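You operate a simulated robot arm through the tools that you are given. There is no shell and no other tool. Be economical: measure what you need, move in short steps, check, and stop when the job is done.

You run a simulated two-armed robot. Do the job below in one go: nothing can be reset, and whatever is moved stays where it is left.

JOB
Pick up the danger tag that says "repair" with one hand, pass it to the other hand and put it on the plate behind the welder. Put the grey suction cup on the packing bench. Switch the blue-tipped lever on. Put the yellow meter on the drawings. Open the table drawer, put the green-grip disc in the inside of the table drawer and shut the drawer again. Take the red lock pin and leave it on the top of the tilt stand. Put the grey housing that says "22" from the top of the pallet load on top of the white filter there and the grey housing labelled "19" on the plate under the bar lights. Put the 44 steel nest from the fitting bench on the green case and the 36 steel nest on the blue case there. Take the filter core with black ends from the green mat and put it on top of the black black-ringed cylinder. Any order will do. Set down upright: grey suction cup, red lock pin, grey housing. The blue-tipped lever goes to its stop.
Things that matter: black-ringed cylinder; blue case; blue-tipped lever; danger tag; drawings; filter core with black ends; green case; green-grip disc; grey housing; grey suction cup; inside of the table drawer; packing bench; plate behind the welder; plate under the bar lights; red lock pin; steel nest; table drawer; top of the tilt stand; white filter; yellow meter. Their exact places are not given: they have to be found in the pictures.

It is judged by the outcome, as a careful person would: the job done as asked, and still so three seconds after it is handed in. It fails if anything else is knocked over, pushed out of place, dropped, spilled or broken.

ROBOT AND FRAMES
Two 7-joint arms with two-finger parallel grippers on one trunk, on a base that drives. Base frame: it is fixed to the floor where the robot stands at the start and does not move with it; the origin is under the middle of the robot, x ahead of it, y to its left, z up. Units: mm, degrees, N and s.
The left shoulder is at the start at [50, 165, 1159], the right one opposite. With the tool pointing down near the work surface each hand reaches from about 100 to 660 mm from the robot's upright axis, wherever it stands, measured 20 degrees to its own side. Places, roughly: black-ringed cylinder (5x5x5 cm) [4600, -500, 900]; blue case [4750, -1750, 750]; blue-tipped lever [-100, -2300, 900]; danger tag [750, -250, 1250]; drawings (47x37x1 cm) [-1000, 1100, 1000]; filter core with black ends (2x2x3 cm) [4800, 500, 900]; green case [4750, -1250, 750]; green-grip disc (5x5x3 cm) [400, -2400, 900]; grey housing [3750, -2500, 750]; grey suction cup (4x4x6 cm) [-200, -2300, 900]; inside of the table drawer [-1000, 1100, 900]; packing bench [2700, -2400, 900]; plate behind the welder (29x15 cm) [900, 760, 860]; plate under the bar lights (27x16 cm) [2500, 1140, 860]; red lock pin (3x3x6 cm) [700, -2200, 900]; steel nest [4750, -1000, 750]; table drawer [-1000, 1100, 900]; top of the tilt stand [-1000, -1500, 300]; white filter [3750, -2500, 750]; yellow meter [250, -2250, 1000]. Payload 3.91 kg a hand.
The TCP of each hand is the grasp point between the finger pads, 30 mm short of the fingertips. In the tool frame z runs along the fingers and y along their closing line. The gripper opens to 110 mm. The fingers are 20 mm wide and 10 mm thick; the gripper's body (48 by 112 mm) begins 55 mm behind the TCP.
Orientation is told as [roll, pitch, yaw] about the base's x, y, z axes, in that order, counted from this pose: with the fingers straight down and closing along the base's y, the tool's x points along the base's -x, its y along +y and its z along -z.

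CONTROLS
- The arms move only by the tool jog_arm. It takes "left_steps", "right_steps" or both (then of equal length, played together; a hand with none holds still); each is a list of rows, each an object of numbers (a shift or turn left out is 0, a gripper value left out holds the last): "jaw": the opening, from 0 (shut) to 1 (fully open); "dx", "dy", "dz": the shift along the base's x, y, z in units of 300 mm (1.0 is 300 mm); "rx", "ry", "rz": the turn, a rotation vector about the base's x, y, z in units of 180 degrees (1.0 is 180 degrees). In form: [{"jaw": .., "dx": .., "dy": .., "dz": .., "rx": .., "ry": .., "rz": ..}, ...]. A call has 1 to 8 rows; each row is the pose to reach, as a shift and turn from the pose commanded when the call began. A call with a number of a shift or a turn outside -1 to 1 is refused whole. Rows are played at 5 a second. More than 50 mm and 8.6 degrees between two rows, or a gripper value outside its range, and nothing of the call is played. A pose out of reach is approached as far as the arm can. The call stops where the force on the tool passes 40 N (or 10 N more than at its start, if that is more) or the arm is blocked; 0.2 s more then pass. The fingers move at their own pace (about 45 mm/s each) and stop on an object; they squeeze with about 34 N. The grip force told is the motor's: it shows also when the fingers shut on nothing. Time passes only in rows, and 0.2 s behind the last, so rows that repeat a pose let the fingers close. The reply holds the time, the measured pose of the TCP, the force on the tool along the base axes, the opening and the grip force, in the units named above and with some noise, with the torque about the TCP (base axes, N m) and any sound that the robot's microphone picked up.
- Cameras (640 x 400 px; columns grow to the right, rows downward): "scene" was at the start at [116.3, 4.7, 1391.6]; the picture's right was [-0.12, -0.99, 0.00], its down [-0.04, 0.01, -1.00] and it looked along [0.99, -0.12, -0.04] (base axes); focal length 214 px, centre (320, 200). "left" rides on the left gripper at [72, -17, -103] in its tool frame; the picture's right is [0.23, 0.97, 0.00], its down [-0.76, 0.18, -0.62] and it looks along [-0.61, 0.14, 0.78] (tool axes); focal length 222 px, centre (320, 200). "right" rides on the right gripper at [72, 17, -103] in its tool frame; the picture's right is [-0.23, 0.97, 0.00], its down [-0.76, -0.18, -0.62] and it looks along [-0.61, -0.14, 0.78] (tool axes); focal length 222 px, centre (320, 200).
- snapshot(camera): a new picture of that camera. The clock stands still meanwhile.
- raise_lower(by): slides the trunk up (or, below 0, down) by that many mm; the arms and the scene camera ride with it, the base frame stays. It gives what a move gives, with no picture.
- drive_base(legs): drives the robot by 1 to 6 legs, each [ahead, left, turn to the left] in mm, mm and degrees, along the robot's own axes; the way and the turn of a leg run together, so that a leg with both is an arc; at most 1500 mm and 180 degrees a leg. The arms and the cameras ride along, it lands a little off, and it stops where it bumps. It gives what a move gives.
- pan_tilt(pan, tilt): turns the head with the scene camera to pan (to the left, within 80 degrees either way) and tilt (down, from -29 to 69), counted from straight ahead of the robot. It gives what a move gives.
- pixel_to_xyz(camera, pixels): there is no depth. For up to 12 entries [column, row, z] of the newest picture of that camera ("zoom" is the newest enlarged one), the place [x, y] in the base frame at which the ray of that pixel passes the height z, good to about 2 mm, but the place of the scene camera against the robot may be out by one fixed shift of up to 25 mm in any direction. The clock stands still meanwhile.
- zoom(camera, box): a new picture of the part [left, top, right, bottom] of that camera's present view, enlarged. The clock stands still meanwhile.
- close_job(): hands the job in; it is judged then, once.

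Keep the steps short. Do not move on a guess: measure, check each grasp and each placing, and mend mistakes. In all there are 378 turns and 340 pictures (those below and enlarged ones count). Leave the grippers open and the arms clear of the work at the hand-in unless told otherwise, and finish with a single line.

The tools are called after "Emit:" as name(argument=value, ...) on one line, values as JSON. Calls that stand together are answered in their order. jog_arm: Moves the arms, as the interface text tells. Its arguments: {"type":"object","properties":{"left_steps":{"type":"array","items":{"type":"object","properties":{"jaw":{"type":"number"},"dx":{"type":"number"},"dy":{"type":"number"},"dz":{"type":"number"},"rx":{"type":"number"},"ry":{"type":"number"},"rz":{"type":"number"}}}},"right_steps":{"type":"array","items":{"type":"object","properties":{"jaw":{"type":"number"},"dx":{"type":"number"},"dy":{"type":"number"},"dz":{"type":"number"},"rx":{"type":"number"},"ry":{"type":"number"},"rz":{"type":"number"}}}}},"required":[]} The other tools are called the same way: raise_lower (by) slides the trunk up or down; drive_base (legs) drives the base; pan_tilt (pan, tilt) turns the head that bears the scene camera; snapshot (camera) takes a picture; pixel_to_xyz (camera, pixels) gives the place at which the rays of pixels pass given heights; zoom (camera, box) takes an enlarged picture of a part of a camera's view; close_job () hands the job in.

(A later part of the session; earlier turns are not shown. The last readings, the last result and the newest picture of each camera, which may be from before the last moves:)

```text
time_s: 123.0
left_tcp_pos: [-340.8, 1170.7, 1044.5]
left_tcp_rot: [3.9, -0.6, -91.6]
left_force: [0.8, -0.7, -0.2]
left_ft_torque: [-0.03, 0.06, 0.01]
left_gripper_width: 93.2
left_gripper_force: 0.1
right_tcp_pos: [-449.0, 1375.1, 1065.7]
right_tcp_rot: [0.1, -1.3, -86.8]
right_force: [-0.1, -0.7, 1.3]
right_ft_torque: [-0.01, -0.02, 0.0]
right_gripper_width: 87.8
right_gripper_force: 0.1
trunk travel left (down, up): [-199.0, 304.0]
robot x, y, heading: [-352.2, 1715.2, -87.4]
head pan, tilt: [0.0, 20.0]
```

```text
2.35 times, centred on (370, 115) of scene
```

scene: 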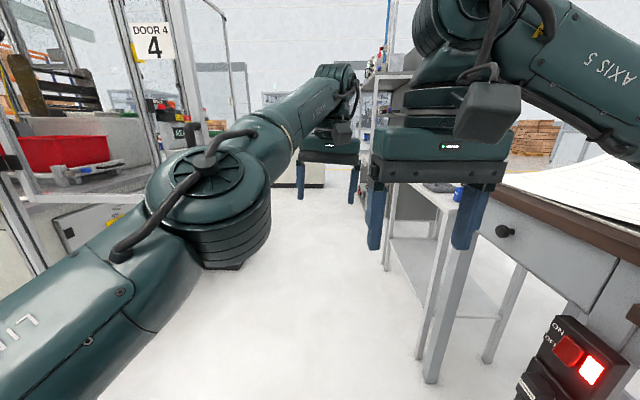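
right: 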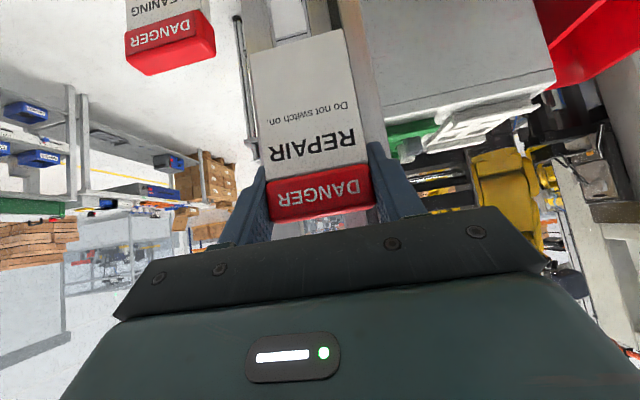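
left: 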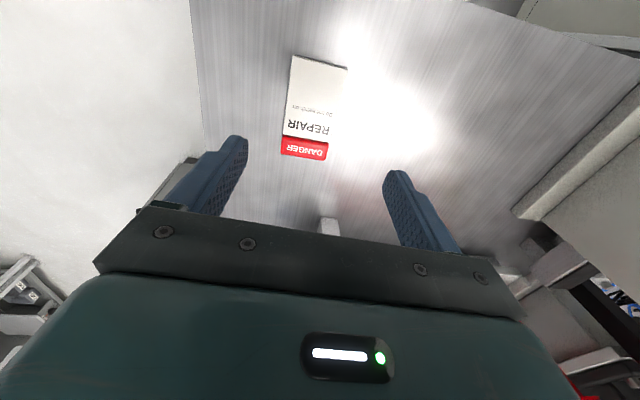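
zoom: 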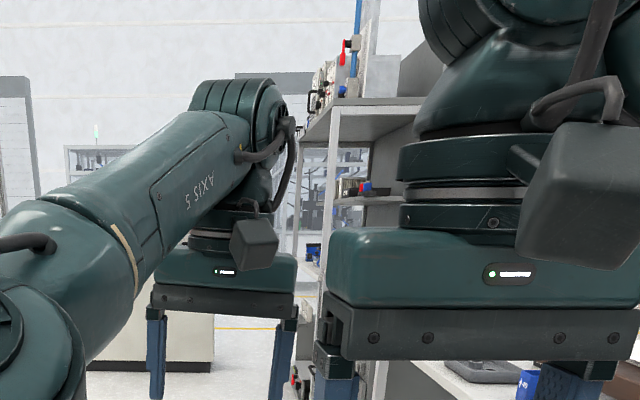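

Corridor is clear along x≈-250. I'll drive toward −y.

Emit:
drive_base(legs=[[1100, 0, 0], [900, 100, 0]])

Emit:
pan_tilt(pan=20, tilt=15)

Emit:
snapshot(camera="scene")

Emit:
pan_tilt(pan=-40, tilt=25)

Emit:
snapshot(camera="scene")

```text
time_s: 132.9
left_tcp_pos: [-141.6, -805.0, 1043.5]
left_tcp_rot: [3.8, -0.6, -91.5]
left_force: [-0.1, -0.1, 0.3]
left_ft_torque: [0.02, -0.06, 0.02]
left_gripper_width: 93.6
left_gripper_force: 0.0
right_tcp_pos: [-250.2, -601.0, 1064.6]
right_tcp_rot: [0.2, -1.2, -86.7]
right_force: [-0.1, -0.8, 0.0]
right_ft_torque: [0.03, -0.01, -0.04]
right_gripper_width: 88.1
right_gripper_force: 0.2
trunk travel left (down, up): [-199.0, 304.0]
robot x, y, heading: [-155.5, -263.5, -87.2]
head pan, tilt: [0.0, 20.0]
```

```text
time_s: 133.8
left_tcp_pos: [-142.2, -804.4, 1044.6]
left_tcp_rot: [3.7, -0.6, -91.7]
left_force: [0.5, -0.3, 0.5]
left_ft_torque: [0.01, 0.06, -0.01]
left_gripper_width: 93.5
left_gripper_force: 0.1
right_tcp_pos: [-249.4, -600.0, 1065.4]
right_tcp_rot: [0.1, -1.2, -86.7]
right_force: [-0.2, 0.7, 0.3]
right_ft_torque: [-0.01, 0.01, -0.02]
right_gripper_width: 87.7
right_gripper_force: 0.1
trunk travel left (down, up): [-199.0, 304.0]
robot x, y, heading: [-155.0, -258.1, -87.1]
head pan, tilt: [20.0, 15.0]
```

```text
283 pictures are left
```

scene: 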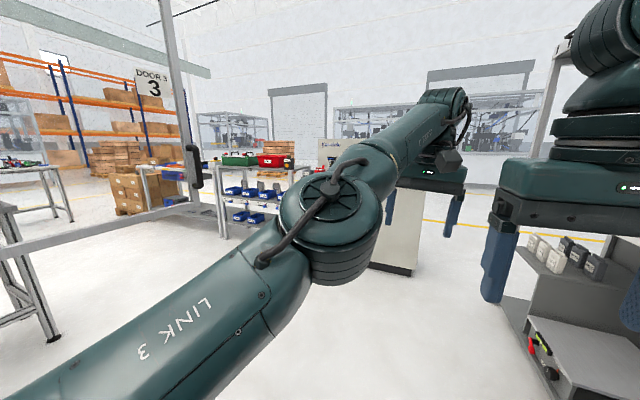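

```text
time_s: 135.1
left_tcp_pos: [-141.8, -805.9, 1045.3]
left_tcp_rot: [3.8, -0.6, -91.6]
left_force: [0.8, 0.7, -0.7]
left_ft_torque: [-0.03, -0.02, -0.03]
left_gripper_width: 93.5
left_gripper_force: 0.2
right_tcp_pos: [-249.3, -600.4, 1065.6]
right_tcp_rot: [0.2, -1.2, -86.7]
right_force: [-1.1, -0.9, -0.7]
right_ft_torque: [-0.01, 0.02, 0.01]
right_gripper_width: 88.0
right_gripper_force: 0.1
trunk travel left (down, up): [-199.0, 304.0]
robot x, y, heading: [-156.7, -261.1, -87.3]
head pan, tilt: [-40.0, 25.0]
```

```text
282 pictures are left
```

scene: 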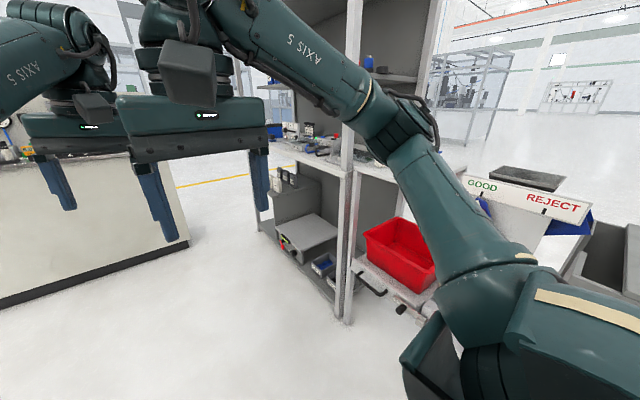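

Emit:
jog_arm(left_steps=[{"dx": 0.08, "dz": 0.08}, {"dx": 0.16, "dz": 0.16}, {"dx": 0.24, "dz": 0.24}, {"dx": 0.32, "dz": 0.32}, {"dx": 0.4, "dz": 0.4, "dy": 0.08}, {"dx": 0.46, "dz": 0.46, "dy": 0.16}, {"dx": 0.46, "dz": 0.5, "dy": 0.28}, {"dx": 0.46, "dz": 0.5, "dy": 0.4}], right_steps=[{"dz": 0.08}, {"dz": 0.16}, {"dz": 0.24}, {"dz": 0.32}, {"dz": 0.4, "dx": -0.08}, {"dz": 0.46, "dx": -0.16, "dy": -0.06}, {"dz": 0.46, "dx": -0.16, "dy": -0.1}, {"dz": 0.46, "dx": -0.16, "dy": -0.1}])

Emit:
pixel_to_xyz(camera="scene", pixels=[[0, 308, 0], [185, 245, 0], [345, 323, 0], [270, 225, 0]])

Emit:
drive_base(legs=[[700, 0, 0]])

Emit:
pan_tilt(pan=15, tilt=20)

Emit:
snapshot(camera="scene")

```text
time_s: 136.9
left_tcp_pos: [-4.9, -684.0, 1194.9]
left_tcp_rot: [3.7, -0.7, -91.6]
left_force: [0.9, -0.6, -1.2]
left_ft_torque: [-0.04, 0.0, -0.01]
left_gripper_width: 93.4
left_gripper_force: 0.0
left hand out of reach, approached as far as the arm can: row 2, 3, 4, 5, 6
right_tcp_pos: [-298.4, -631.7, 1203.8]
right_tcp_rot: [0.1, -1.2, -86.7]
right_force: [0.5, -0.1, 0.1]
right_ft_torque: [0.0, 0.02, -0.01]
right_gripper_width: 88.0
right_gripper_force: 0.1
trunk travel left (down, up): [-199.0, 304.0]
robot x, y, heading: [-158.9, -260.1, -86.9]
head pan, tilt: [-40.0, 25.0]
```

```text
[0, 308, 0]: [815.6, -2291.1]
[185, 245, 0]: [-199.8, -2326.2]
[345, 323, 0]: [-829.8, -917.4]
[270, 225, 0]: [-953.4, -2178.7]
```

```text
time_s: 140.7
left_tcp_pos: [21.6, -1374.6, 1193.9]
left_tcp_rot: [3.8, -0.6, -92.1]
left_force: [0.7, -0.3, 0.1]
left_ft_torque: [0.01, 0.0, -0.03]
left_gripper_width: 93.4
left_gripper_force: 0.1
right_tcp_pos: [-269.6, -1317.9, 1203.6]
right_tcp_rot: [0.1, -1.2, -87.2]
right_force: [0.7, -0.4, -1.0]
right_ft_torque: [0.01, 0.03, 0.0]
right_gripper_width: 88.0
right_gripper_force: 0.1
trunk travel left (down, up): [-199.0, 304.0]
robot x, y, heading: [-128.0, -945.6, -87.6]
head pan, tilt: [-40.0, 25.0]
```

```text
time_s: 141.9
left_tcp_pos: [21.9, -1375.9, 1193.4]
left_tcp_rot: [3.8, -0.8, -92.1]
left_force: [0.6, -0.7, -0.1]
left_ft_torque: [0.01, 0.0, 0.01]
left_gripper_width: 93.6
left_gripper_force: 0.0
right_tcp_pos: [-269.9, -1317.2, 1204.0]
right_tcp_rot: [0.2, -1.2, -87.1]
right_force: [0.5, 0.1, 0.4]
right_ft_torque: [0.0, 0.01, 0.02]
right_gripper_width: 88.1
right_gripper_force: 0.1
trunk travel left (down, up): [-199.0, 304.0]
robot x, y, heading: [-125.8, -948.8, -87.7]
head pan, tilt: [15.0, 20.0]
```

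```text
281 pictures are left
```

scene: 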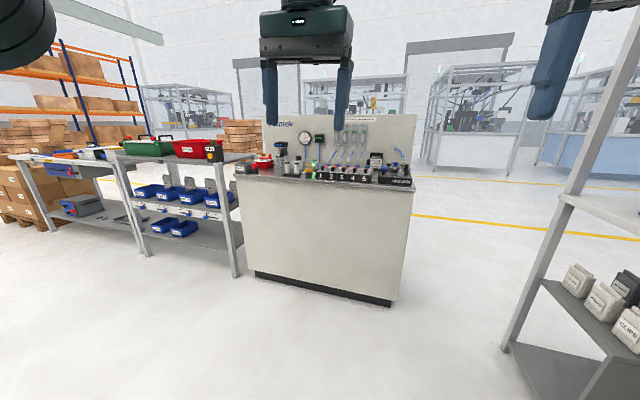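

Emit:
zoom(camera="scene", box=[230, 100, 430, 210])

Emit:
pixel_to_xyz(camera="scene", pixels=[[255, 275, 0], [395, 305, 0], [412, 187, 900], [235, 175, 900], [237, 278, 0]])

```text
3.20 times, centred on (330, 155) of scene
```

zoom: 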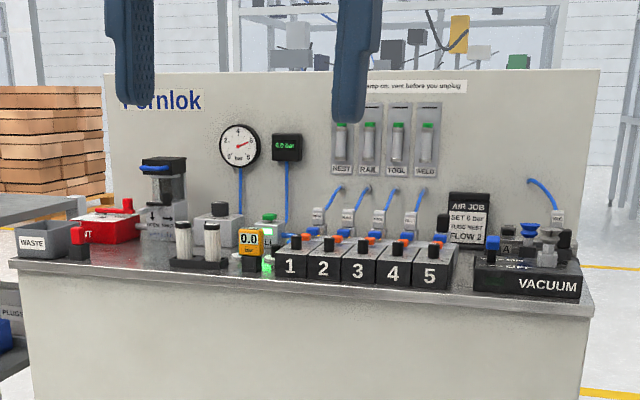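

```text
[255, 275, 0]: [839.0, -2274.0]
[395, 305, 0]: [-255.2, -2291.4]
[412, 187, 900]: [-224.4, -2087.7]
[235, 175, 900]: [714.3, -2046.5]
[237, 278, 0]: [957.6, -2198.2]
```

Emit:
drive_base(legs=[[600, 80, -2]])

Emit:
pan_tilt(pan=-10, tilt=35)

Emit:
snapshot(camera="scene")

```text
time_s: 145.3
left_tcp_pos: [100.8, -1971.2, 1194.5]
left_tcp_rot: [3.8, -0.6, -94.0]
left_force: [-0.5, -0.2, -0.7]
left_ft_torque: [0.01, 0.03, 0.0]
left_gripper_width: 93.5
left_gripper_force: 0.1
right_tcp_pos: [-190.3, -1904.2, 1201.9]
right_tcp_rot: [0.2, -1.2, -89.0]
right_force: [0.4, -0.5, 0.1]
right_ft_torque: [0.02, 0.0, -0.02]
right_gripper_width: 87.8
right_gripper_force: 0.1
trunk travel left (down, up): [-199.0, 304.0]
robot x, y, heading: [-31.1, -1538.2, -89.7]
head pan, tilt: [15.0, 20.0]
```

```text
time_s: 146.2
left_tcp_pos: [101.7, -1972.1, 1193.7]
left_tcp_rot: [3.7, -0.7, -94.0]
left_force: [-0.3, -0.2, 0.7]
left_ft_torque: [0.01, -0.01, 0.02]
left_gripper_width: 93.5
left_gripper_force: 0.1
right_tcp_pos: [-190.4, -1903.8, 1203.9]
right_tcp_rot: [0.2, -1.3, -89.1]
right_force: [0.1, -0.1, 0.3]
right_ft_torque: [0.0, -0.05, -0.03]
right_gripper_width: 88.1
right_gripper_force: 0.0
trunk travel left (down, up): [-199.0, 304.0]
robot x, y, heading: [-31.1, -1539.9, -89.5]
head pan, tilt: [-10.0, 35.0]
```

```text
279 pictures are left
```

scene: 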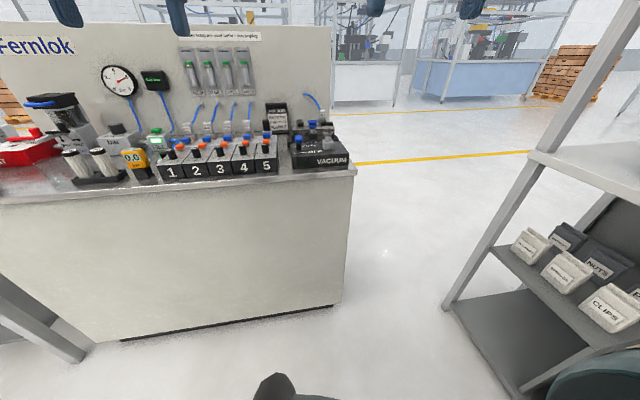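

Emit:
zoom(camera="scene", box=[255, 90, 365, 180])

Emit:
zoom(camera="scene", box=[0, 80, 160, 200])

```text
4.44 times, centred on (310, 135) of scene
```

zoom: 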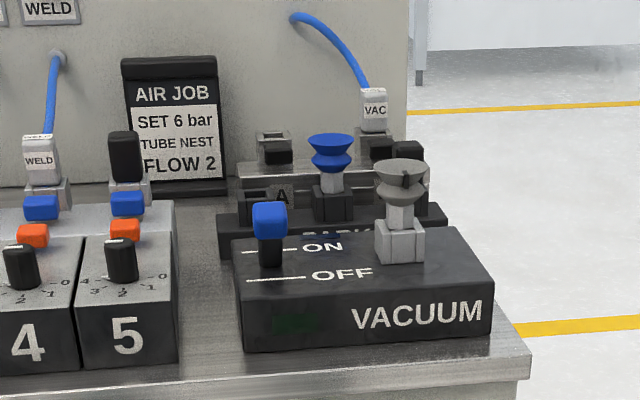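

```text
3.33 times, centred on (80, 140) of scene
```

zoom: 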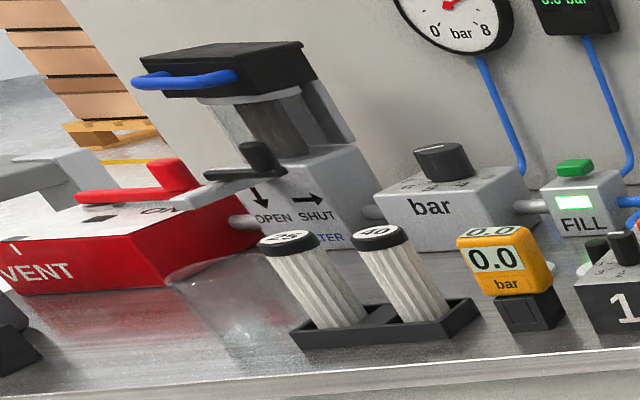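

I'll raise the trunk 150 and go 110 ahead so the right hand can look at the VACUUM box from above.

Emit:
raise_lower(by=150)

Emit:
drive_base(legs=[[110, 0, 0]])

Emit:
jog_arm(right_steps=[{"dy": -0.12, "dz": -0.1}, {"dy": -0.24, "dz": -0.2}, {"dy": -0.36, "dz": -0.3, "dx": 0.05}, {"dy": -0.48, "dz": -0.4, "dx": 0.1}, {"dy": -0.6, "dz": -0.5, "dx": 0.1}])

Emit:
snapshot(camera="right")

Emit:
snapshot(camera="scene")

```text
time_s: 147.9
left_tcp_pos: [101.3, -1970.5, 1343.9]
left_tcp_rot: [3.9, -0.7, -94.0]
left_force: [-0.1, -0.1, 0.1]
left_ft_torque: [0.01, -0.02, 0.03]
left_gripper_width: 93.5
left_gripper_force: 0.0
right_tcp_pos: [-189.9, -1903.6, 1353.9]
right_tcp_rot: [0.2, -1.2, -89.0]
right_force: [-0.9, -1.0, -1.1]
right_ft_torque: [-0.01, -0.06, -0.02]
right_gripper_width: 87.9
right_gripper_force: 0.0
trunk travel left (down, up): [-349.0, 154.0]
robot x, y, heading: [-33.2, -1537.5, -89.9]
head pan, tilt: [-10.0, 35.0]
```

```text
time_s: 149.1
left_tcp_pos: [101.5, -2083.7, 1343.7]
left_tcp_rot: [3.8, -0.5, -93.9]
left_force: [0.3, 0.3, -0.5]
left_ft_torque: [-0.01, 0.0, 0.01]
left_gripper_width: 93.5
left_gripper_force: 0.0
right_tcp_pos: [-188.0, -2015.2, 1354.2]
right_tcp_rot: [0.2, -1.2, -89.1]
right_force: [-0.2, 0.1, -0.1]
right_ft_torque: [-0.01, 0.02, -0.01]
right_gripper_width: 87.7
right_gripper_force: 0.1
trunk travel left (down, up): [-349.0, 154.0]
robot x, y, heading: [-34.0, -1649.6, -89.7]
head pan, tilt: [-10.0, 35.0]
```

```text
time_s: 150.3
left_tcp_pos: [101.4, -2083.4, 1343.9]
left_tcp_rot: [3.7, -0.6, -94.0]
left_force: [1.0, -0.2, 0.1]
left_ft_torque: [0.03, -0.03, 0.01]
left_gripper_width: 93.5
left_gripper_force: 0.1
right_tcp_pos: [-159.9, -2196.7, 1204.3]
right_tcp_rot: [0.2, -1.1, -89.1]
right_force: [0.5, -0.4, 0.0]
right_ft_torque: [0.02, 0.0, 0.0]
right_gripper_width: 88.0
right_gripper_force: 0.1
trunk travel left (down, up): [-349.0, 154.0]
robot x, y, heading: [-33.3, -1647.3, -89.6]
head pan, tilt: [-10.0, 35.0]
```

```text
276 pictures are left
```

right: 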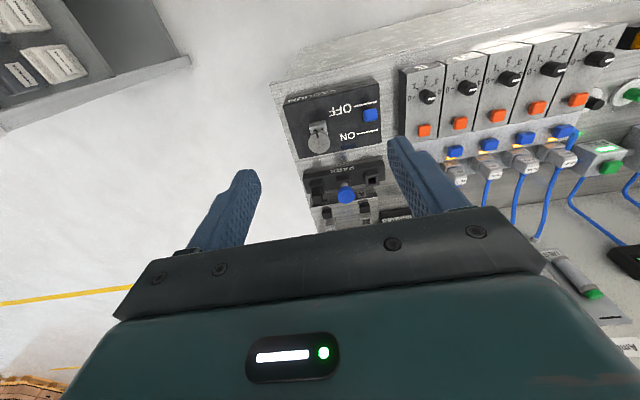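

```text
275 pictures are left
```

scene: 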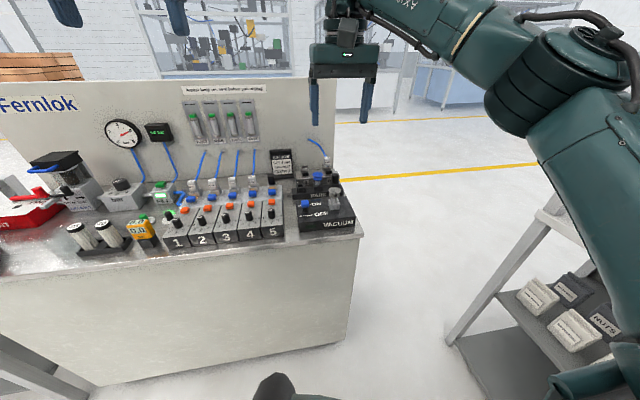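

Emit:
zoom(camera="right", box=[270, 70, 410, 230])

Emit:
pixel_to_xyz(camera="right", pixels=[[285, 102, 960], [378, 80, 960], [300, 158, 960], [318, 135, 1000], [318, 135, 960], [370, 114, 1000], [370, 114, 970], [272, 90, 905]])

```text
2.50 times, centred on (340, 150) of right
```

zoom: 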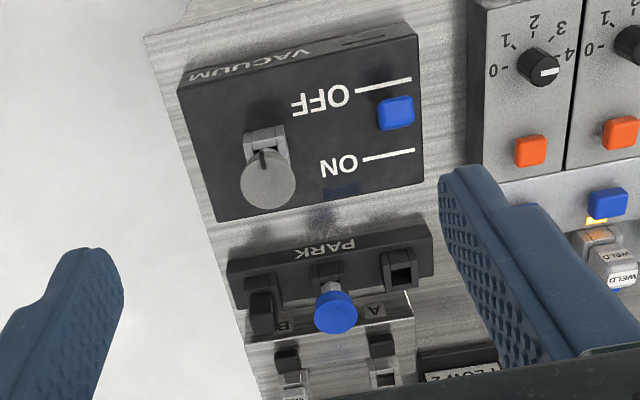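

```text
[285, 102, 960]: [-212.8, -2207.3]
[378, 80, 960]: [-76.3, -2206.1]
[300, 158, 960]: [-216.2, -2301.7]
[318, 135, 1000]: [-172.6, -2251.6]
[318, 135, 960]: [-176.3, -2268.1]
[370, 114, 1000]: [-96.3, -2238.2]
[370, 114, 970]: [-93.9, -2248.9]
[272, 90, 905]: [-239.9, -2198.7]
```

The lever (blue tip, near (370,114)) is at OFF; ON lies farther from me (−y). I'll move the right hand nearer with closed fingers for a second view.

Emit:
jog_arm(right_steps=[{"dx": 0.07, "dy": 0.06, "dz": -0.12, "jaw": 0.0}, {"dx": 0.14, "dy": 0.12, "dz": -0.24}, {"dx": 0.21, "dy": 0.15, "dz": -0.36}, {"dx": 0.21, "dy": 0.18, "dz": -0.45}, {"dx": 0.21, "dy": 0.18, "dz": -0.45}, {"dx": 0.21, "dy": 0.18, "dz": -0.45}])

Emit:
snapshot(camera="right")

```text
time_s: 151.7
left_tcp_pos: [102.2, -2082.0, 1344.0]
left_tcp_rot: [3.9, -0.6, -94.0]
left_force: [0.4, -0.7, -1.2]
left_ft_torque: [0.04, 0.01, 0.0]
left_gripper_width: 93.4
left_gripper_force: 0.1
right_tcp_pos: [-97.3, -2141.9, 1069.0]
right_tcp_rot: [0.2, -1.3, -89.2]
right_force: [-0.5, 0.0, 0.3]
right_ft_torque: [-0.03, 0.02, -0.01]
right_gripper_width: 0.0
right_gripper_force: 34.0
trunk travel left (down, up): [-349.0, 154.0]
robot x, y, heading: [-34.7, -1649.6, -89.7]
head pan, tilt: [-10.0, 35.0]
```

```text
273 pictures are left
```

right: 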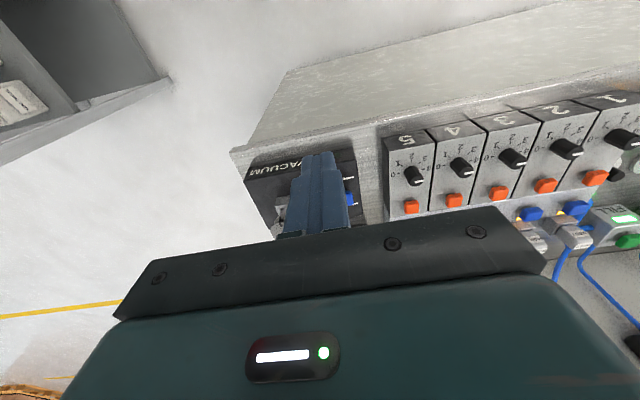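

Emit:
zoom(camera="right", box=[230, 130, 390, 230])

Emit:
pixel_to_xyz(camera="right", pixels=[[350, 198, 1000], [350, 198, 980], [350, 198, 960], [262, 172, 930], [355, 150, 930], [245, 165, 905], [240, 155, 905]])

```text
4.00 times, centred on (310, 180) of right
```

zoom: 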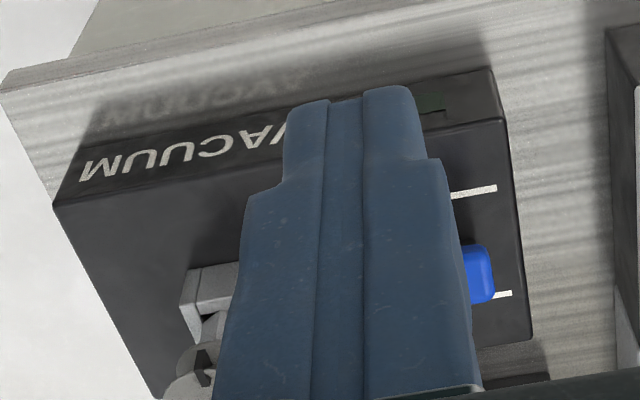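

```text
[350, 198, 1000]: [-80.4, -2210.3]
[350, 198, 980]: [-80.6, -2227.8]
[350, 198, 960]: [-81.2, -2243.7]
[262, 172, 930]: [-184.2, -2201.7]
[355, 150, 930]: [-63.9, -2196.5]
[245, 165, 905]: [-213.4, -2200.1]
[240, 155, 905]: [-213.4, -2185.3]
```

Tip is at about (-90,-2258,945). I'll go down in front of it with the closed fingers.

Emit:
jog_arm(right_steps=[{"dx": 0.02, "dy": -0.12, "dz": -0.1}, {"dx": 0.02, "dy": -0.23, "dz": -0.24}, {"dx": 0.02, "dy": -0.23, "dz": -0.35}, {"dx": 0.02, "dy": -0.23, "dz": -0.35}])

Emit:
snapshot(camera="right")

Emit:
zoom(camera="scene", box=[270, 130, 390, 240])

```text
refused: row 2 steps farther than a row can; nothing moved
```

```text
271 pictures are left
```

right: 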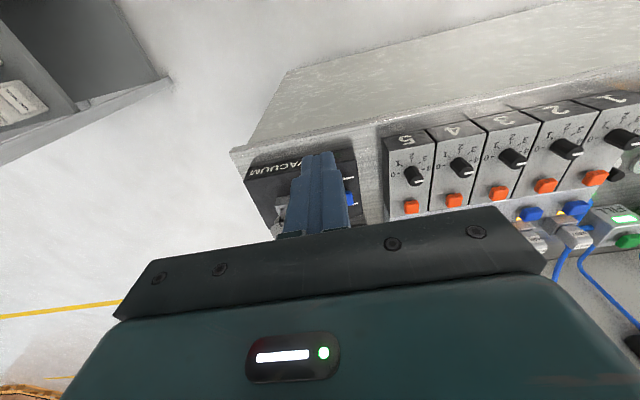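

```text
3.64 times, centred on (330, 185) of scene
```

zoom: 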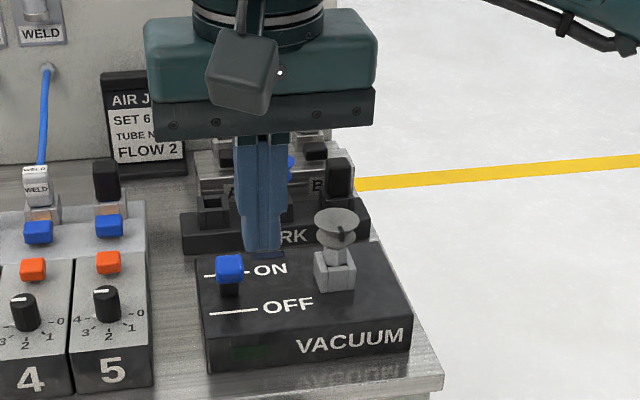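

Emit:
jog_arm(right_steps=[{"dx": 0.03, "dy": -0.1, "dz": -0.08}, {"dx": 0.03, "dy": -0.18, "dz": -0.18}, {"dx": 0.03, "dy": -0.24, "dz": -0.27}, {"dx": 0.03, "dy": -0.24, "dz": -0.35}, {"dx": 0.03, "dy": -0.24, "dz": -0.35}])

Emit:
snapshot(camera="right")

Emit:
zoom(camera="scene", box=[270, 130, 390, 240])

```text
time_s: 152.9
left_tcp_pos: [102.0, -2081.7, 1344.2]
left_tcp_rot: [3.7, -0.8, -93.9]
left_force: [-0.4, 0.2, -0.4]
left_ft_torque: [0.0, 0.01, -0.05]
left_gripper_width: 93.6
left_gripper_force: 0.1
right_tcp_pos: [-86.9, -2213.6, 964.7]
right_tcp_rot: [0.2, -1.3, -89.1]
right_force: [-0.1, 0.2, 0.0]
right_ft_torque: [0.0, -0.03, 0.0]
right_gripper_width: 0.2
right_gripper_force: 33.8
trunk travel left (down, up): [-349.0, 154.0]
robot x, y, heading: [-31.5, -1651.5, -89.7]
head pan, tilt: [-10.0, 35.0]
```

```text
269 pictures are left
```

right: 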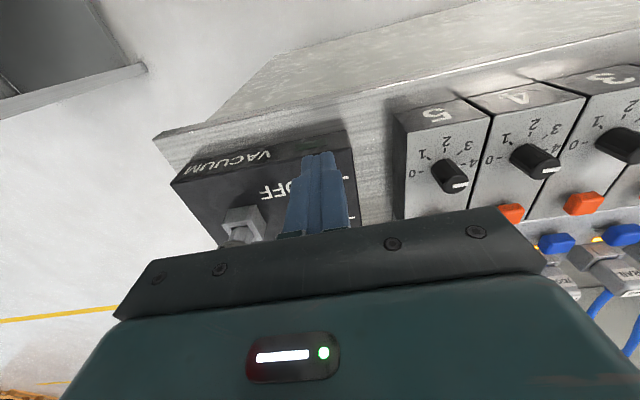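

```text
3.64 times, centred on (330, 185) of scene
```

zoom: 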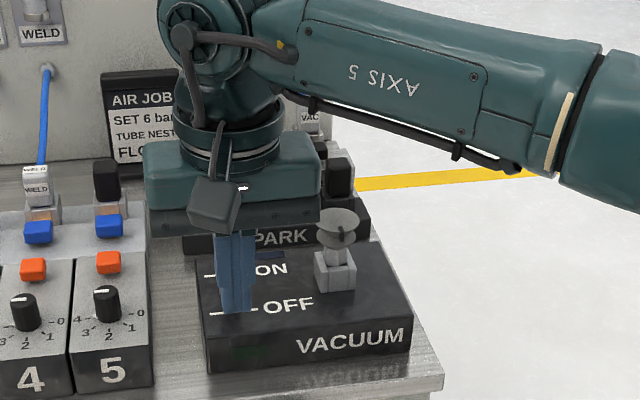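

The fingertip stands in front of the lever. I'll push −y in small steps.

Emit:
jog_arm(right_steps=[{"dy": -0.04}, {"dy": -0.08}, {"dy": -0.12}, {"dy": -0.16}, {"dy": -0.2}, {"dy": -0.24}])

Emit:
zoom(camera="scene", box=[270, 130, 390, 240])

```text
time_s: 154.3
left_tcp_pos: [101.4, -2077.8, 1346.3]
left_tcp_rot: [3.8, -0.9, -94.1]
left_force: [-0.6, 0.0, 0.3]
left_ft_torque: [-0.02, 0.01, 0.0]
left_gripper_width: 93.5
left_gripper_force: 0.0
right_tcp_pos: [-84.8, -2280.3, 965.0]
right_tcp_rot: [0.1, -0.7, -88.9]
right_force: [-1.5, 31.2, 3.1]
right_ft_torque: [0.94, -0.03, -0.08]
right_gripper_width: 0.2
right_gripper_force: 34.1
trunk travel left (down, up): [-349.0, 154.0]
robot x, y, heading: [-30.7, -1645.2, -89.7]
head pan, tilt: [-10.0, 35.0]
```

```text
3.64 times, centred on (330, 185) of scene
```

zoom: 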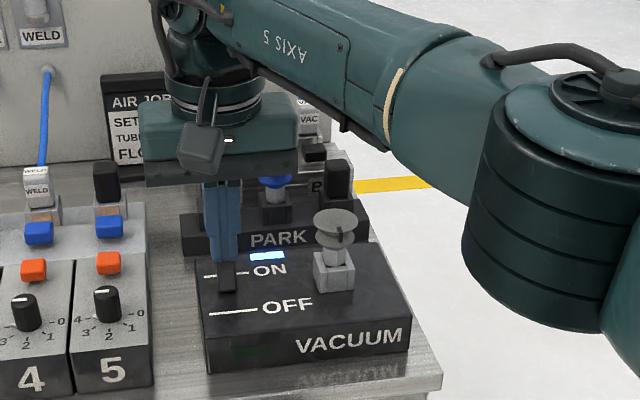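

A blue indicator lit and the force rose to 31 N: at its stop. I'll retreat and check.

Emit:
jog_arm(right_steps=[{"dy": 0.08}, {"dy": 0.2}, {"dy": 0.25, "dz": 0.12}, {"dy": 0.25, "dz": 0.28}, {"dy": 0.25, "dz": 0.42}, {"dy": 0.25, "dz": 0.56, "jaw": 0.8}, {"dy": 0.25, "dz": 0.7}])

Emit:
snapshot(camera="right")

Emit:
zoom(camera="scene", box=[270, 130, 390, 240])

```text
time_s: 155.9
left_tcp_pos: [103.2, -2082.0, 1344.2]
left_tcp_rot: [3.7, -0.6, -94.0]
left_force: [0.4, 0.6, 0.1]
left_ft_torque: [-0.01, 0.0, -0.01]
left_gripper_width: 93.6
left_gripper_force: 0.0
right_tcp_pos: [-86.6, -2211.7, 1175.1]
right_tcp_rot: [0.1, -1.2, -89.1]
right_force: [-0.4, 0.1, -1.1]
right_ft_torque: [0.01, 0.01, 0.0]
right_gripper_width: 50.5
right_gripper_force: 0.1
trunk travel left (down, up): [-349.0, 154.0]
robot x, y, heading: [-29.9, -1648.9, -89.7]
head pan, tilt: [-10.0, 35.0]
```

```text
266 pictures are left
```

right: 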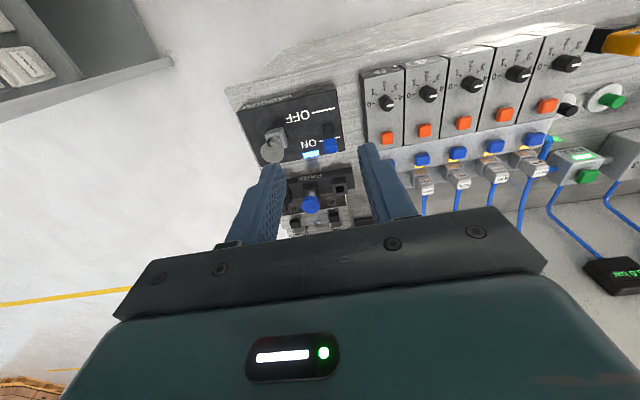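

```text
3.64 times, centred on (330, 185) of scene
```

zoom: 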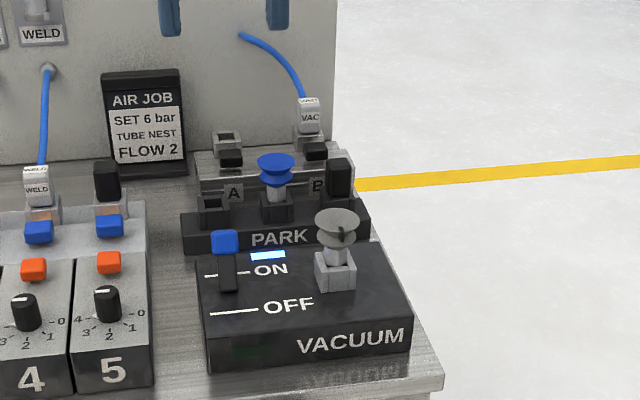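

Lever stays at ON. Now look for the meter and the green-grip disc: drive left about 330 mm.

Emit:
drive_base(legs=[[0, 350, 0]])

Emit:
pan_tilt(pan=0, tilt=45)

Emit:
snapshot(camera="scene")

Emit:
snapshot(camera="left")

```text
time_s: 159.5
left_tcp_pos: [450.1, -2080.2, 1343.1]
left_tcp_rot: [3.8, -0.7, -94.1]
left_force: [-0.2, 0.1, -0.1]
left_ft_torque: [0.02, -0.02, 0.0]
left_gripper_width: 93.6
left_gripper_force: 0.1
right_tcp_pos: [260.7, -2209.0, 1174.0]
right_tcp_rot: [0.2, -1.1, -89.1]
right_force: [-0.2, -0.9, -0.4]
right_ft_torque: [-0.02, 0.03, -0.01]
right_gripper_width: 87.8
right_gripper_force: 0.1
trunk travel left (down, up): [-349.0, 154.0]
robot x, y, heading: [318.3, -1650.7, -89.7]
head pan, tilt: [-10.0, 35.0]
```

```text
time_s: 160.3
left_tcp_pos: [449.9, -2080.7, 1344.0]
left_tcp_rot: [3.8, -0.7, -94.1]
left_force: [0.6, 0.2, -0.4]
left_ft_torque: [-0.03, 0.0, 0.0]
left_gripper_width: 93.5
left_gripper_force: 0.0
right_tcp_pos: [260.0, -2208.9, 1175.1]
right_tcp_rot: [0.2, -1.1, -89.2]
right_force: [-0.4, 0.0, 0.0]
right_ft_torque: [-0.02, -0.04, 0.02]
right_gripper_width: 88.1
right_gripper_force: 0.0
trunk travel left (down, up): [-349.0, 154.0]
robot x, y, heading: [317.0, -1646.7, -89.6]
head pan, tilt: [0.0, 45.0]
```

```text
264 pictures are left
```

scene: 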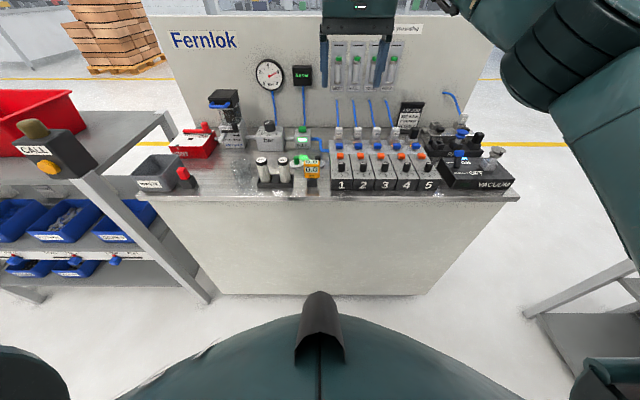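

```text
263 pictures are left
```

left: 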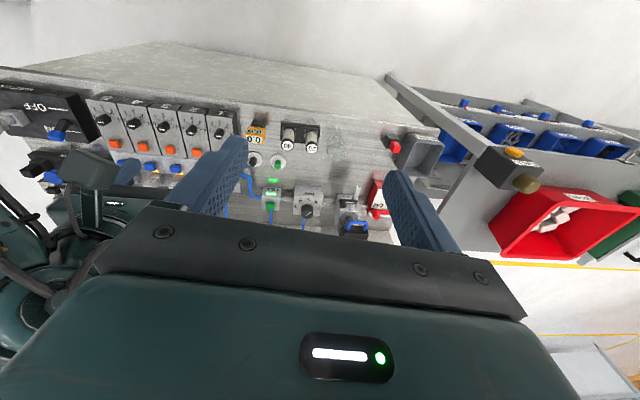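

Emit:
zoom(camera="left", box=[230, 110, 430, 240])

Emit:
zoom(camera="scene", box=[130, 85, 330, 205])

```text
3.08 times, centred on (330, 175) of left
```

zoom: 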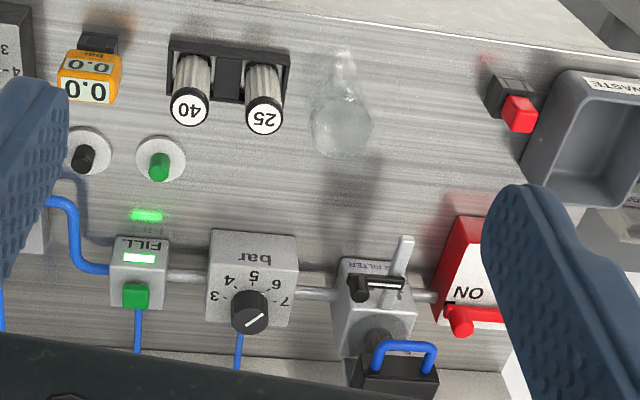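

```text
3.20 times, centred on (230, 145) of scene
```

zoom: 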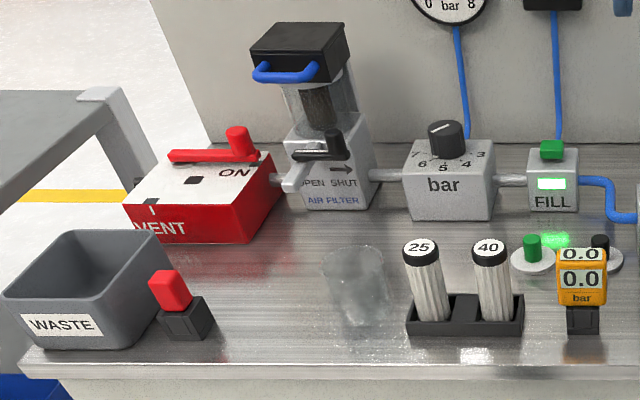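

Emit:
pixel_to_xyz(camera="left", pixels=[[277.5, 162, 885], [277.5, 165, 905], [253, 160, 900], [256, 126, 990], [256, 140, 950], [394, 147, 940], [394, 147, 970], [392, 139, 880], [440, 128, 880]])

Emit:
pixel_to_xyz(camera="scene", pixels=[[299, 160, 885], [312, 168, 960], [312, 168, 1000], [186, 180, 950], [186, 187, 880], [136, 198, 880], [515, 198, 880]])

```text
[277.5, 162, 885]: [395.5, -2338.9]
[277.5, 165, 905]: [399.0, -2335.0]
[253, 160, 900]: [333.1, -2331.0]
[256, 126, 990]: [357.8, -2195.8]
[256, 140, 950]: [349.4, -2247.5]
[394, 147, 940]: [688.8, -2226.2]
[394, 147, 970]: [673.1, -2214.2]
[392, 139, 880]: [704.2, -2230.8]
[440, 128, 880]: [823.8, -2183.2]
```

```text
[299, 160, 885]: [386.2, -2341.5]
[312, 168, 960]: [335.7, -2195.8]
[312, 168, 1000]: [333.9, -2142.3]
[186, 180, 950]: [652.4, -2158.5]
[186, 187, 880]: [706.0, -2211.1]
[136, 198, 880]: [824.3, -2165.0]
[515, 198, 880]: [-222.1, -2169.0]
```

The disc with the green grip is near (396,-2338), the meter near (345,-2210), the red pin near (690,-2225). I'll move 70 mm ahead and look with the right hand camera over the meter.

Emit:
drive_base(legs=[[70, 0, 0]])

Emit:
jog_arm(right_steps=[{"dx": 0.12, "dy": 0.08}, {"dx": 0.22, "dy": 0.16}, {"dx": 0.25, "dy": 0.24}], left_steps=[{"dx": 0.1}, {"dx": 0.2}, {"dx": 0.3}])

Emit:
snapshot(camera="right")

Emit:
snapshot(camera="scene")

```text
time_s: 161.3
left_tcp_pos: [451.1, -2151.0, 1343.7]
left_tcp_rot: [3.9, -0.6, -94.1]
left_force: [0.0, -1.4, 0.1]
left_ft_torque: [0.05, 0.0, -0.02]
left_gripper_width: 93.6
left_gripper_force: 0.1
right_tcp_pos: [261.6, -2278.5, 1173.4]
right_tcp_rot: [0.3, -1.1, -89.1]
right_force: [-0.4, -0.4, -0.6]
right_ft_torque: [0.02, 0.02, -0.02]
right_gripper_width: 88.1
right_gripper_force: 0.1
trunk travel left (down, up): [-349.0, 154.0]
robot x, y, heading: [316.9, -1719.5, -90.1]
head pan, tilt: [0.0, 45.0]
```

```text
time_s: 162.1
left_tcp_pos: [542.8, -2149.5, 1345.2]
left_tcp_rot: [3.8, -0.7, -94.1]
left_force: [0.1, -0.8, -0.7]
left_ft_torque: [-0.03, 0.02, 0.0]
left_gripper_width: 93.5
left_gripper_force: 0.2
right_tcp_pos: [337.3, -2207.4, 1174.1]
right_tcp_rot: [0.0, -1.2, -89.2]
right_force: [0.4, 0.1, -1.2]
right_ft_torque: [-0.03, -0.02, -0.01]
right_gripper_width: 88.0
right_gripper_force: 0.0
trunk travel left (down, up): [-349.0, 154.0]
robot x, y, heading: [318.5, -1717.3, -89.8]
head pan, tilt: [0.0, 45.0]
```

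```text
260 pictures are left
```

right: 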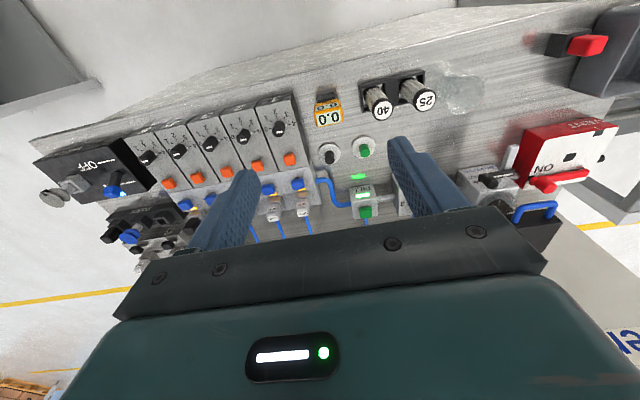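

```text
259 pictures are left
```

scene: 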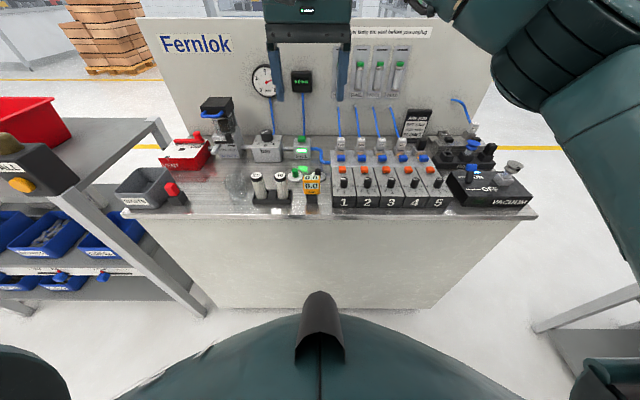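

Emit:
zoom(camera="right", box=[290, 70, 410, 170])

Emit:
pixel_to_xyz(camera="right", pixels=[[328, 118, 990], [328, 118, 960], [328, 118, 930], [365, 147, 890], [365, 147, 910], [328, 92, 880], [315, 126, 960], [341, 122, 960]])

Emit:
jog_arm(right_steps=[{"dy": 0.1, "dz": -0.12}, {"dy": 0.15, "dz": -0.25}, {"dy": 0.2, "dz": -0.36}])

Emit:
zoom(camera="right", box=[240, 60, 440, 210])

```text
4.00 times, centred on (350, 120) of right
```

zoom: 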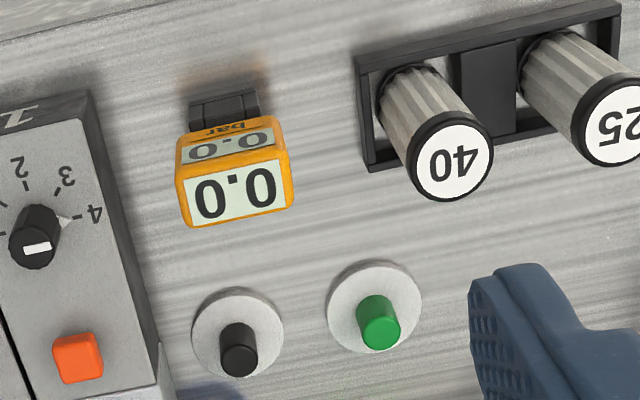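

```text
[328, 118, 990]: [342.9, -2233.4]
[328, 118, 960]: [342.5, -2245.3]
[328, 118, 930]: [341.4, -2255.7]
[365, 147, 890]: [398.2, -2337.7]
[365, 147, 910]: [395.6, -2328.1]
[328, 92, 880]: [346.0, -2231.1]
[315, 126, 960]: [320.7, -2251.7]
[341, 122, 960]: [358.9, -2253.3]
```

```text
time_s: 162.9
left_tcp_pos: [542.6, -2148.8, 1344.2]
left_tcp_rot: [3.8, -0.7, -94.1]
left_force: [-0.3, 0.4, 0.3]
left_ft_torque: [-0.01, 0.01, 0.02]
left_gripper_width: 93.5
left_gripper_force: 0.0
right_tcp_pos: [336.1, -2144.6, 1065.6]
right_tcp_rot: [0.1, -1.2, -89.4]
right_force: [1.0, -0.6, 0.2]
right_ft_torque: [-0.02, -0.03, -0.03]
right_gripper_width: 88.1
right_gripper_force: 0.1
trunk travel left (down, up): [-349.0, 154.0]
robot x, y, heading: [316.8, -1716.0, -89.7]
head pan, tilt: [0.0, 45.0]
```

```text
2.67 times, centred on (340, 135) of right
```

zoom: 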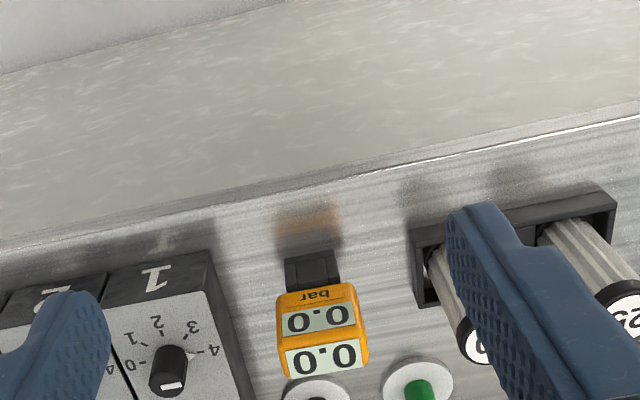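

Emit:
pixel_to_xyz(camera="right", pixels=[[340.2, 187.3, 1000], [340.2, 187.3, 970], [340.2, 187.3, 940], [324, 170, 940], [354, 166, 940], [335, 156, 880]])

```text
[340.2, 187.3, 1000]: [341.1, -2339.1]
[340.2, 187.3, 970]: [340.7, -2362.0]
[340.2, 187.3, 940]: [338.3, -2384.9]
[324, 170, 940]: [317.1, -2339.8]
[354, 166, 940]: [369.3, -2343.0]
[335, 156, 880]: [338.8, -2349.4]
```

Emit:
pixel_to_xyz(camera="zoom", pixels=[[321, 340, 1000], [321, 340, 970], [321, 340, 940], [278, 348, 960], [366, 333, 960], [312, 285, 880], [417, 390, 890], [300, 380, 890]])

```text
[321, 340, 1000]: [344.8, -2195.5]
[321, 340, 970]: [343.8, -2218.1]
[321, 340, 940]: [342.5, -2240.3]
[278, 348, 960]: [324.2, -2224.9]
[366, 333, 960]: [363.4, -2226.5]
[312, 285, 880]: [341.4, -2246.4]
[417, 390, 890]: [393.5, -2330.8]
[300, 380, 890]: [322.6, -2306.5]
```

The meter's top front edge is at about (342,-2240,942), 40 wide and 20 deep, close to valve block 1. I'll turn the right gripper 90° to close along y.

Emit:
jog_arm(right_steps=[{"rz": 0.047, "dz": 0.05}, {"rz": 0.094, "dz": 0.1}, {"rz": 0.141, "dz": 0.1}, {"rz": 0.188, "dz": 0.1}, {"rz": 0.235, "dz": 0.1}, {"rz": 0.282, "dz": 0.1}])

Emit:
jog_arm(right_steps=[{"rz": 0.047, "dy": -0.08}, {"rz": 0.094, "dy": -0.16}, {"rz": 0.141, "dy": -0.24}, {"rz": 0.188, "dy": -0.32}, {"rz": 0.212, "dy": -0.35, "dx": 0.02}])

Emit:
snapshot(camera="right")

```text
time_s: 164.3
left_tcp_pos: [540.7, -2149.5, 1344.1]
left_tcp_rot: [3.8, -0.7, -94.1]
left_force: [0.5, -0.2, -0.6]
left_ft_torque: [-0.01, 0.01, 0.0]
left_gripper_width: 93.4
left_gripper_force: 0.1
right_tcp_pos: [335.7, -2145.9, 1095.7]
right_tcp_rot: [0.1, -1.2, -38.3]
right_force: [0.1, 1.0, -0.6]
right_ft_torque: [-0.01, -0.01, 0.02]
right_gripper_width: 88.0
right_gripper_force: 0.1
trunk travel left (down, up): [-349.0, 154.0]
robot x, y, heading: [316.3, -1721.9, -89.7]
head pan, tilt: [0.0, 45.0]
```

```text
time_s: 165.5
left_tcp_pos: [545.3, -2149.6, 1343.4]
left_tcp_rot: [3.7, -0.7, -93.9]
left_force: [0.1, 0.7, 0.2]
left_ft_torque: [0.03, 0.05, 0.0]
left_gripper_width: 93.8
left_gripper_force: 0.1
right_tcp_pos: [337.0, -2101.7, 1118.4]
right_tcp_rot: [-0.6, -1.6, -8.9]
right_force: [-0.1, 0.1, -0.3]
right_ft_torque: [-0.01, 0.05, 0.0]
right_gripper_width: 88.0
right_gripper_force: 0.1
right hand out of reach, approached as far as the arm can: row 2, 3, 4, 5
trunk travel left (down, up): [-349.0, 154.0]
robot x, y, heading: [318.9, -1718.4, -89.7]
head pan, tilt: [0.0, 45.0]
```

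```text
256 pictures are left
```

right: 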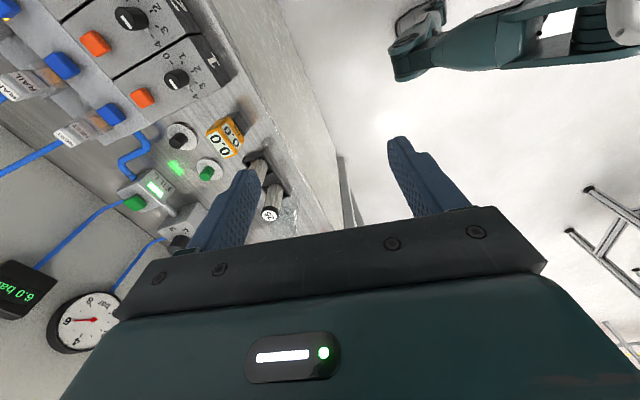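

The right wrist hits its limit that way. I'll use the left hand for the meter (closing along y) and turn the right back.

Emit:
jog_arm(right_steps=[{"rz": -0.047, "dz": 0.08, "dx": -0.08}, {"rz": -0.094, "dz": 0.16, "dx": -0.16}, {"rz": -0.141, "dz": 0.24, "dx": -0.24}, {"rz": -0.188, "dz": 0.32, "dx": -0.32}, {"rz": -0.235, "dz": 0.36, "dx": -0.4}, {"rz": -0.282, "dz": 0.36, "dx": -0.5}, {"rz": -0.329, "dz": 0.36, "dx": -0.6}, {"rz": -0.376, "dz": 0.36, "dx": -0.65}], left_steps=[{"rz": 0.047, "dz": -0.08, "jaw": 0.6}, {"rz": 0.094, "dz": -0.16, "dx": -0.05}, {"rz": 0.141, "dz": -0.24, "dx": -0.1}, {"rz": 0.188, "dz": -0.32, "dx": -0.15}, {"rz": 0.235, "dz": -0.4, "dx": -0.2}, {"rz": 0.282, "dz": -0.48, "dx": -0.25}, {"rz": 0.329, "dz": -0.56, "dx": -0.3}, {"rz": 0.376, "dz": -0.6, "dx": -0.35}])

Emit:
jog_arm(left_steps=[{"rz": 0.047, "dx": -0.1, "dy": -0.05}, {"rz": 0.094, "dx": -0.2, "dy": -0.1}, {"rz": 0.141, "dx": -0.28, "dy": -0.15}, {"rz": 0.145, "dx": -0.31, "dy": -0.2}, {"rz": 0.145, "dx": -0.31, "dy": -0.2}])

Emit:
snapshot(camera="left")

```text
time_s: 167.3
left_tcp_pos: [435.5, -2151.2, 1163.9]
left_tcp_rot: [3.7, -0.7, -26.2]
left_force: [-0.5, -0.1, -0.1]
left_ft_torque: [-0.03, -0.04, 0.02]
left_gripper_width: 65.8
left_gripper_force: 0.0
right_tcp_pos: [140.5, -2105.4, 1228.0]
right_tcp_rot: [-0.5, -1.7, -76.9]
right_force: [-0.3, 0.0, 0.4]
right_ft_torque: [-0.03, 0.04, -0.01]
right_gripper_width: 88.1
right_gripper_force: 0.1
trunk travel left (down, up): [-349.0, 154.0]
robot x, y, heading: [314.8, -1717.4, -89.7]
head pan, tilt: [0.0, 45.0]
```

```text
time_s: 168.5
left_tcp_pos: [343.0, -2212.7, 1164.5]
left_tcp_rot: [3.9, -0.7, -0.2]
left_force: [0.2, 1.3, 0.4]
left_ft_torque: [0.01, 0.03, -0.05]
left_gripper_width: 65.9
left_gripper_force: 0.1
right_tcp_pos: [141.6, -2107.4, 1227.6]
right_tcp_rot: [-0.5, -1.8, -76.7]
right_force: [-0.7, -0.1, -0.1]
right_ft_torque: [-0.02, 0.02, 0.01]
right_gripper_width: 88.3
right_gripper_force: 0.0
trunk travel left (down, up): [-349.0, 154.0]
robot x, y, heading: [316.3, -1718.3, -89.6]
head pan, tilt: [0.0, 45.0]
```

```text
255 pictures are left
```

left: 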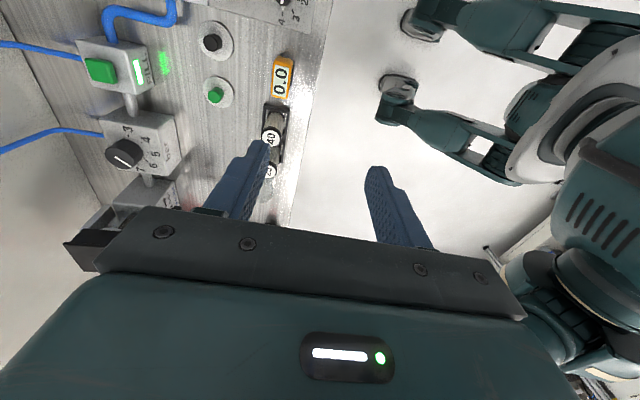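

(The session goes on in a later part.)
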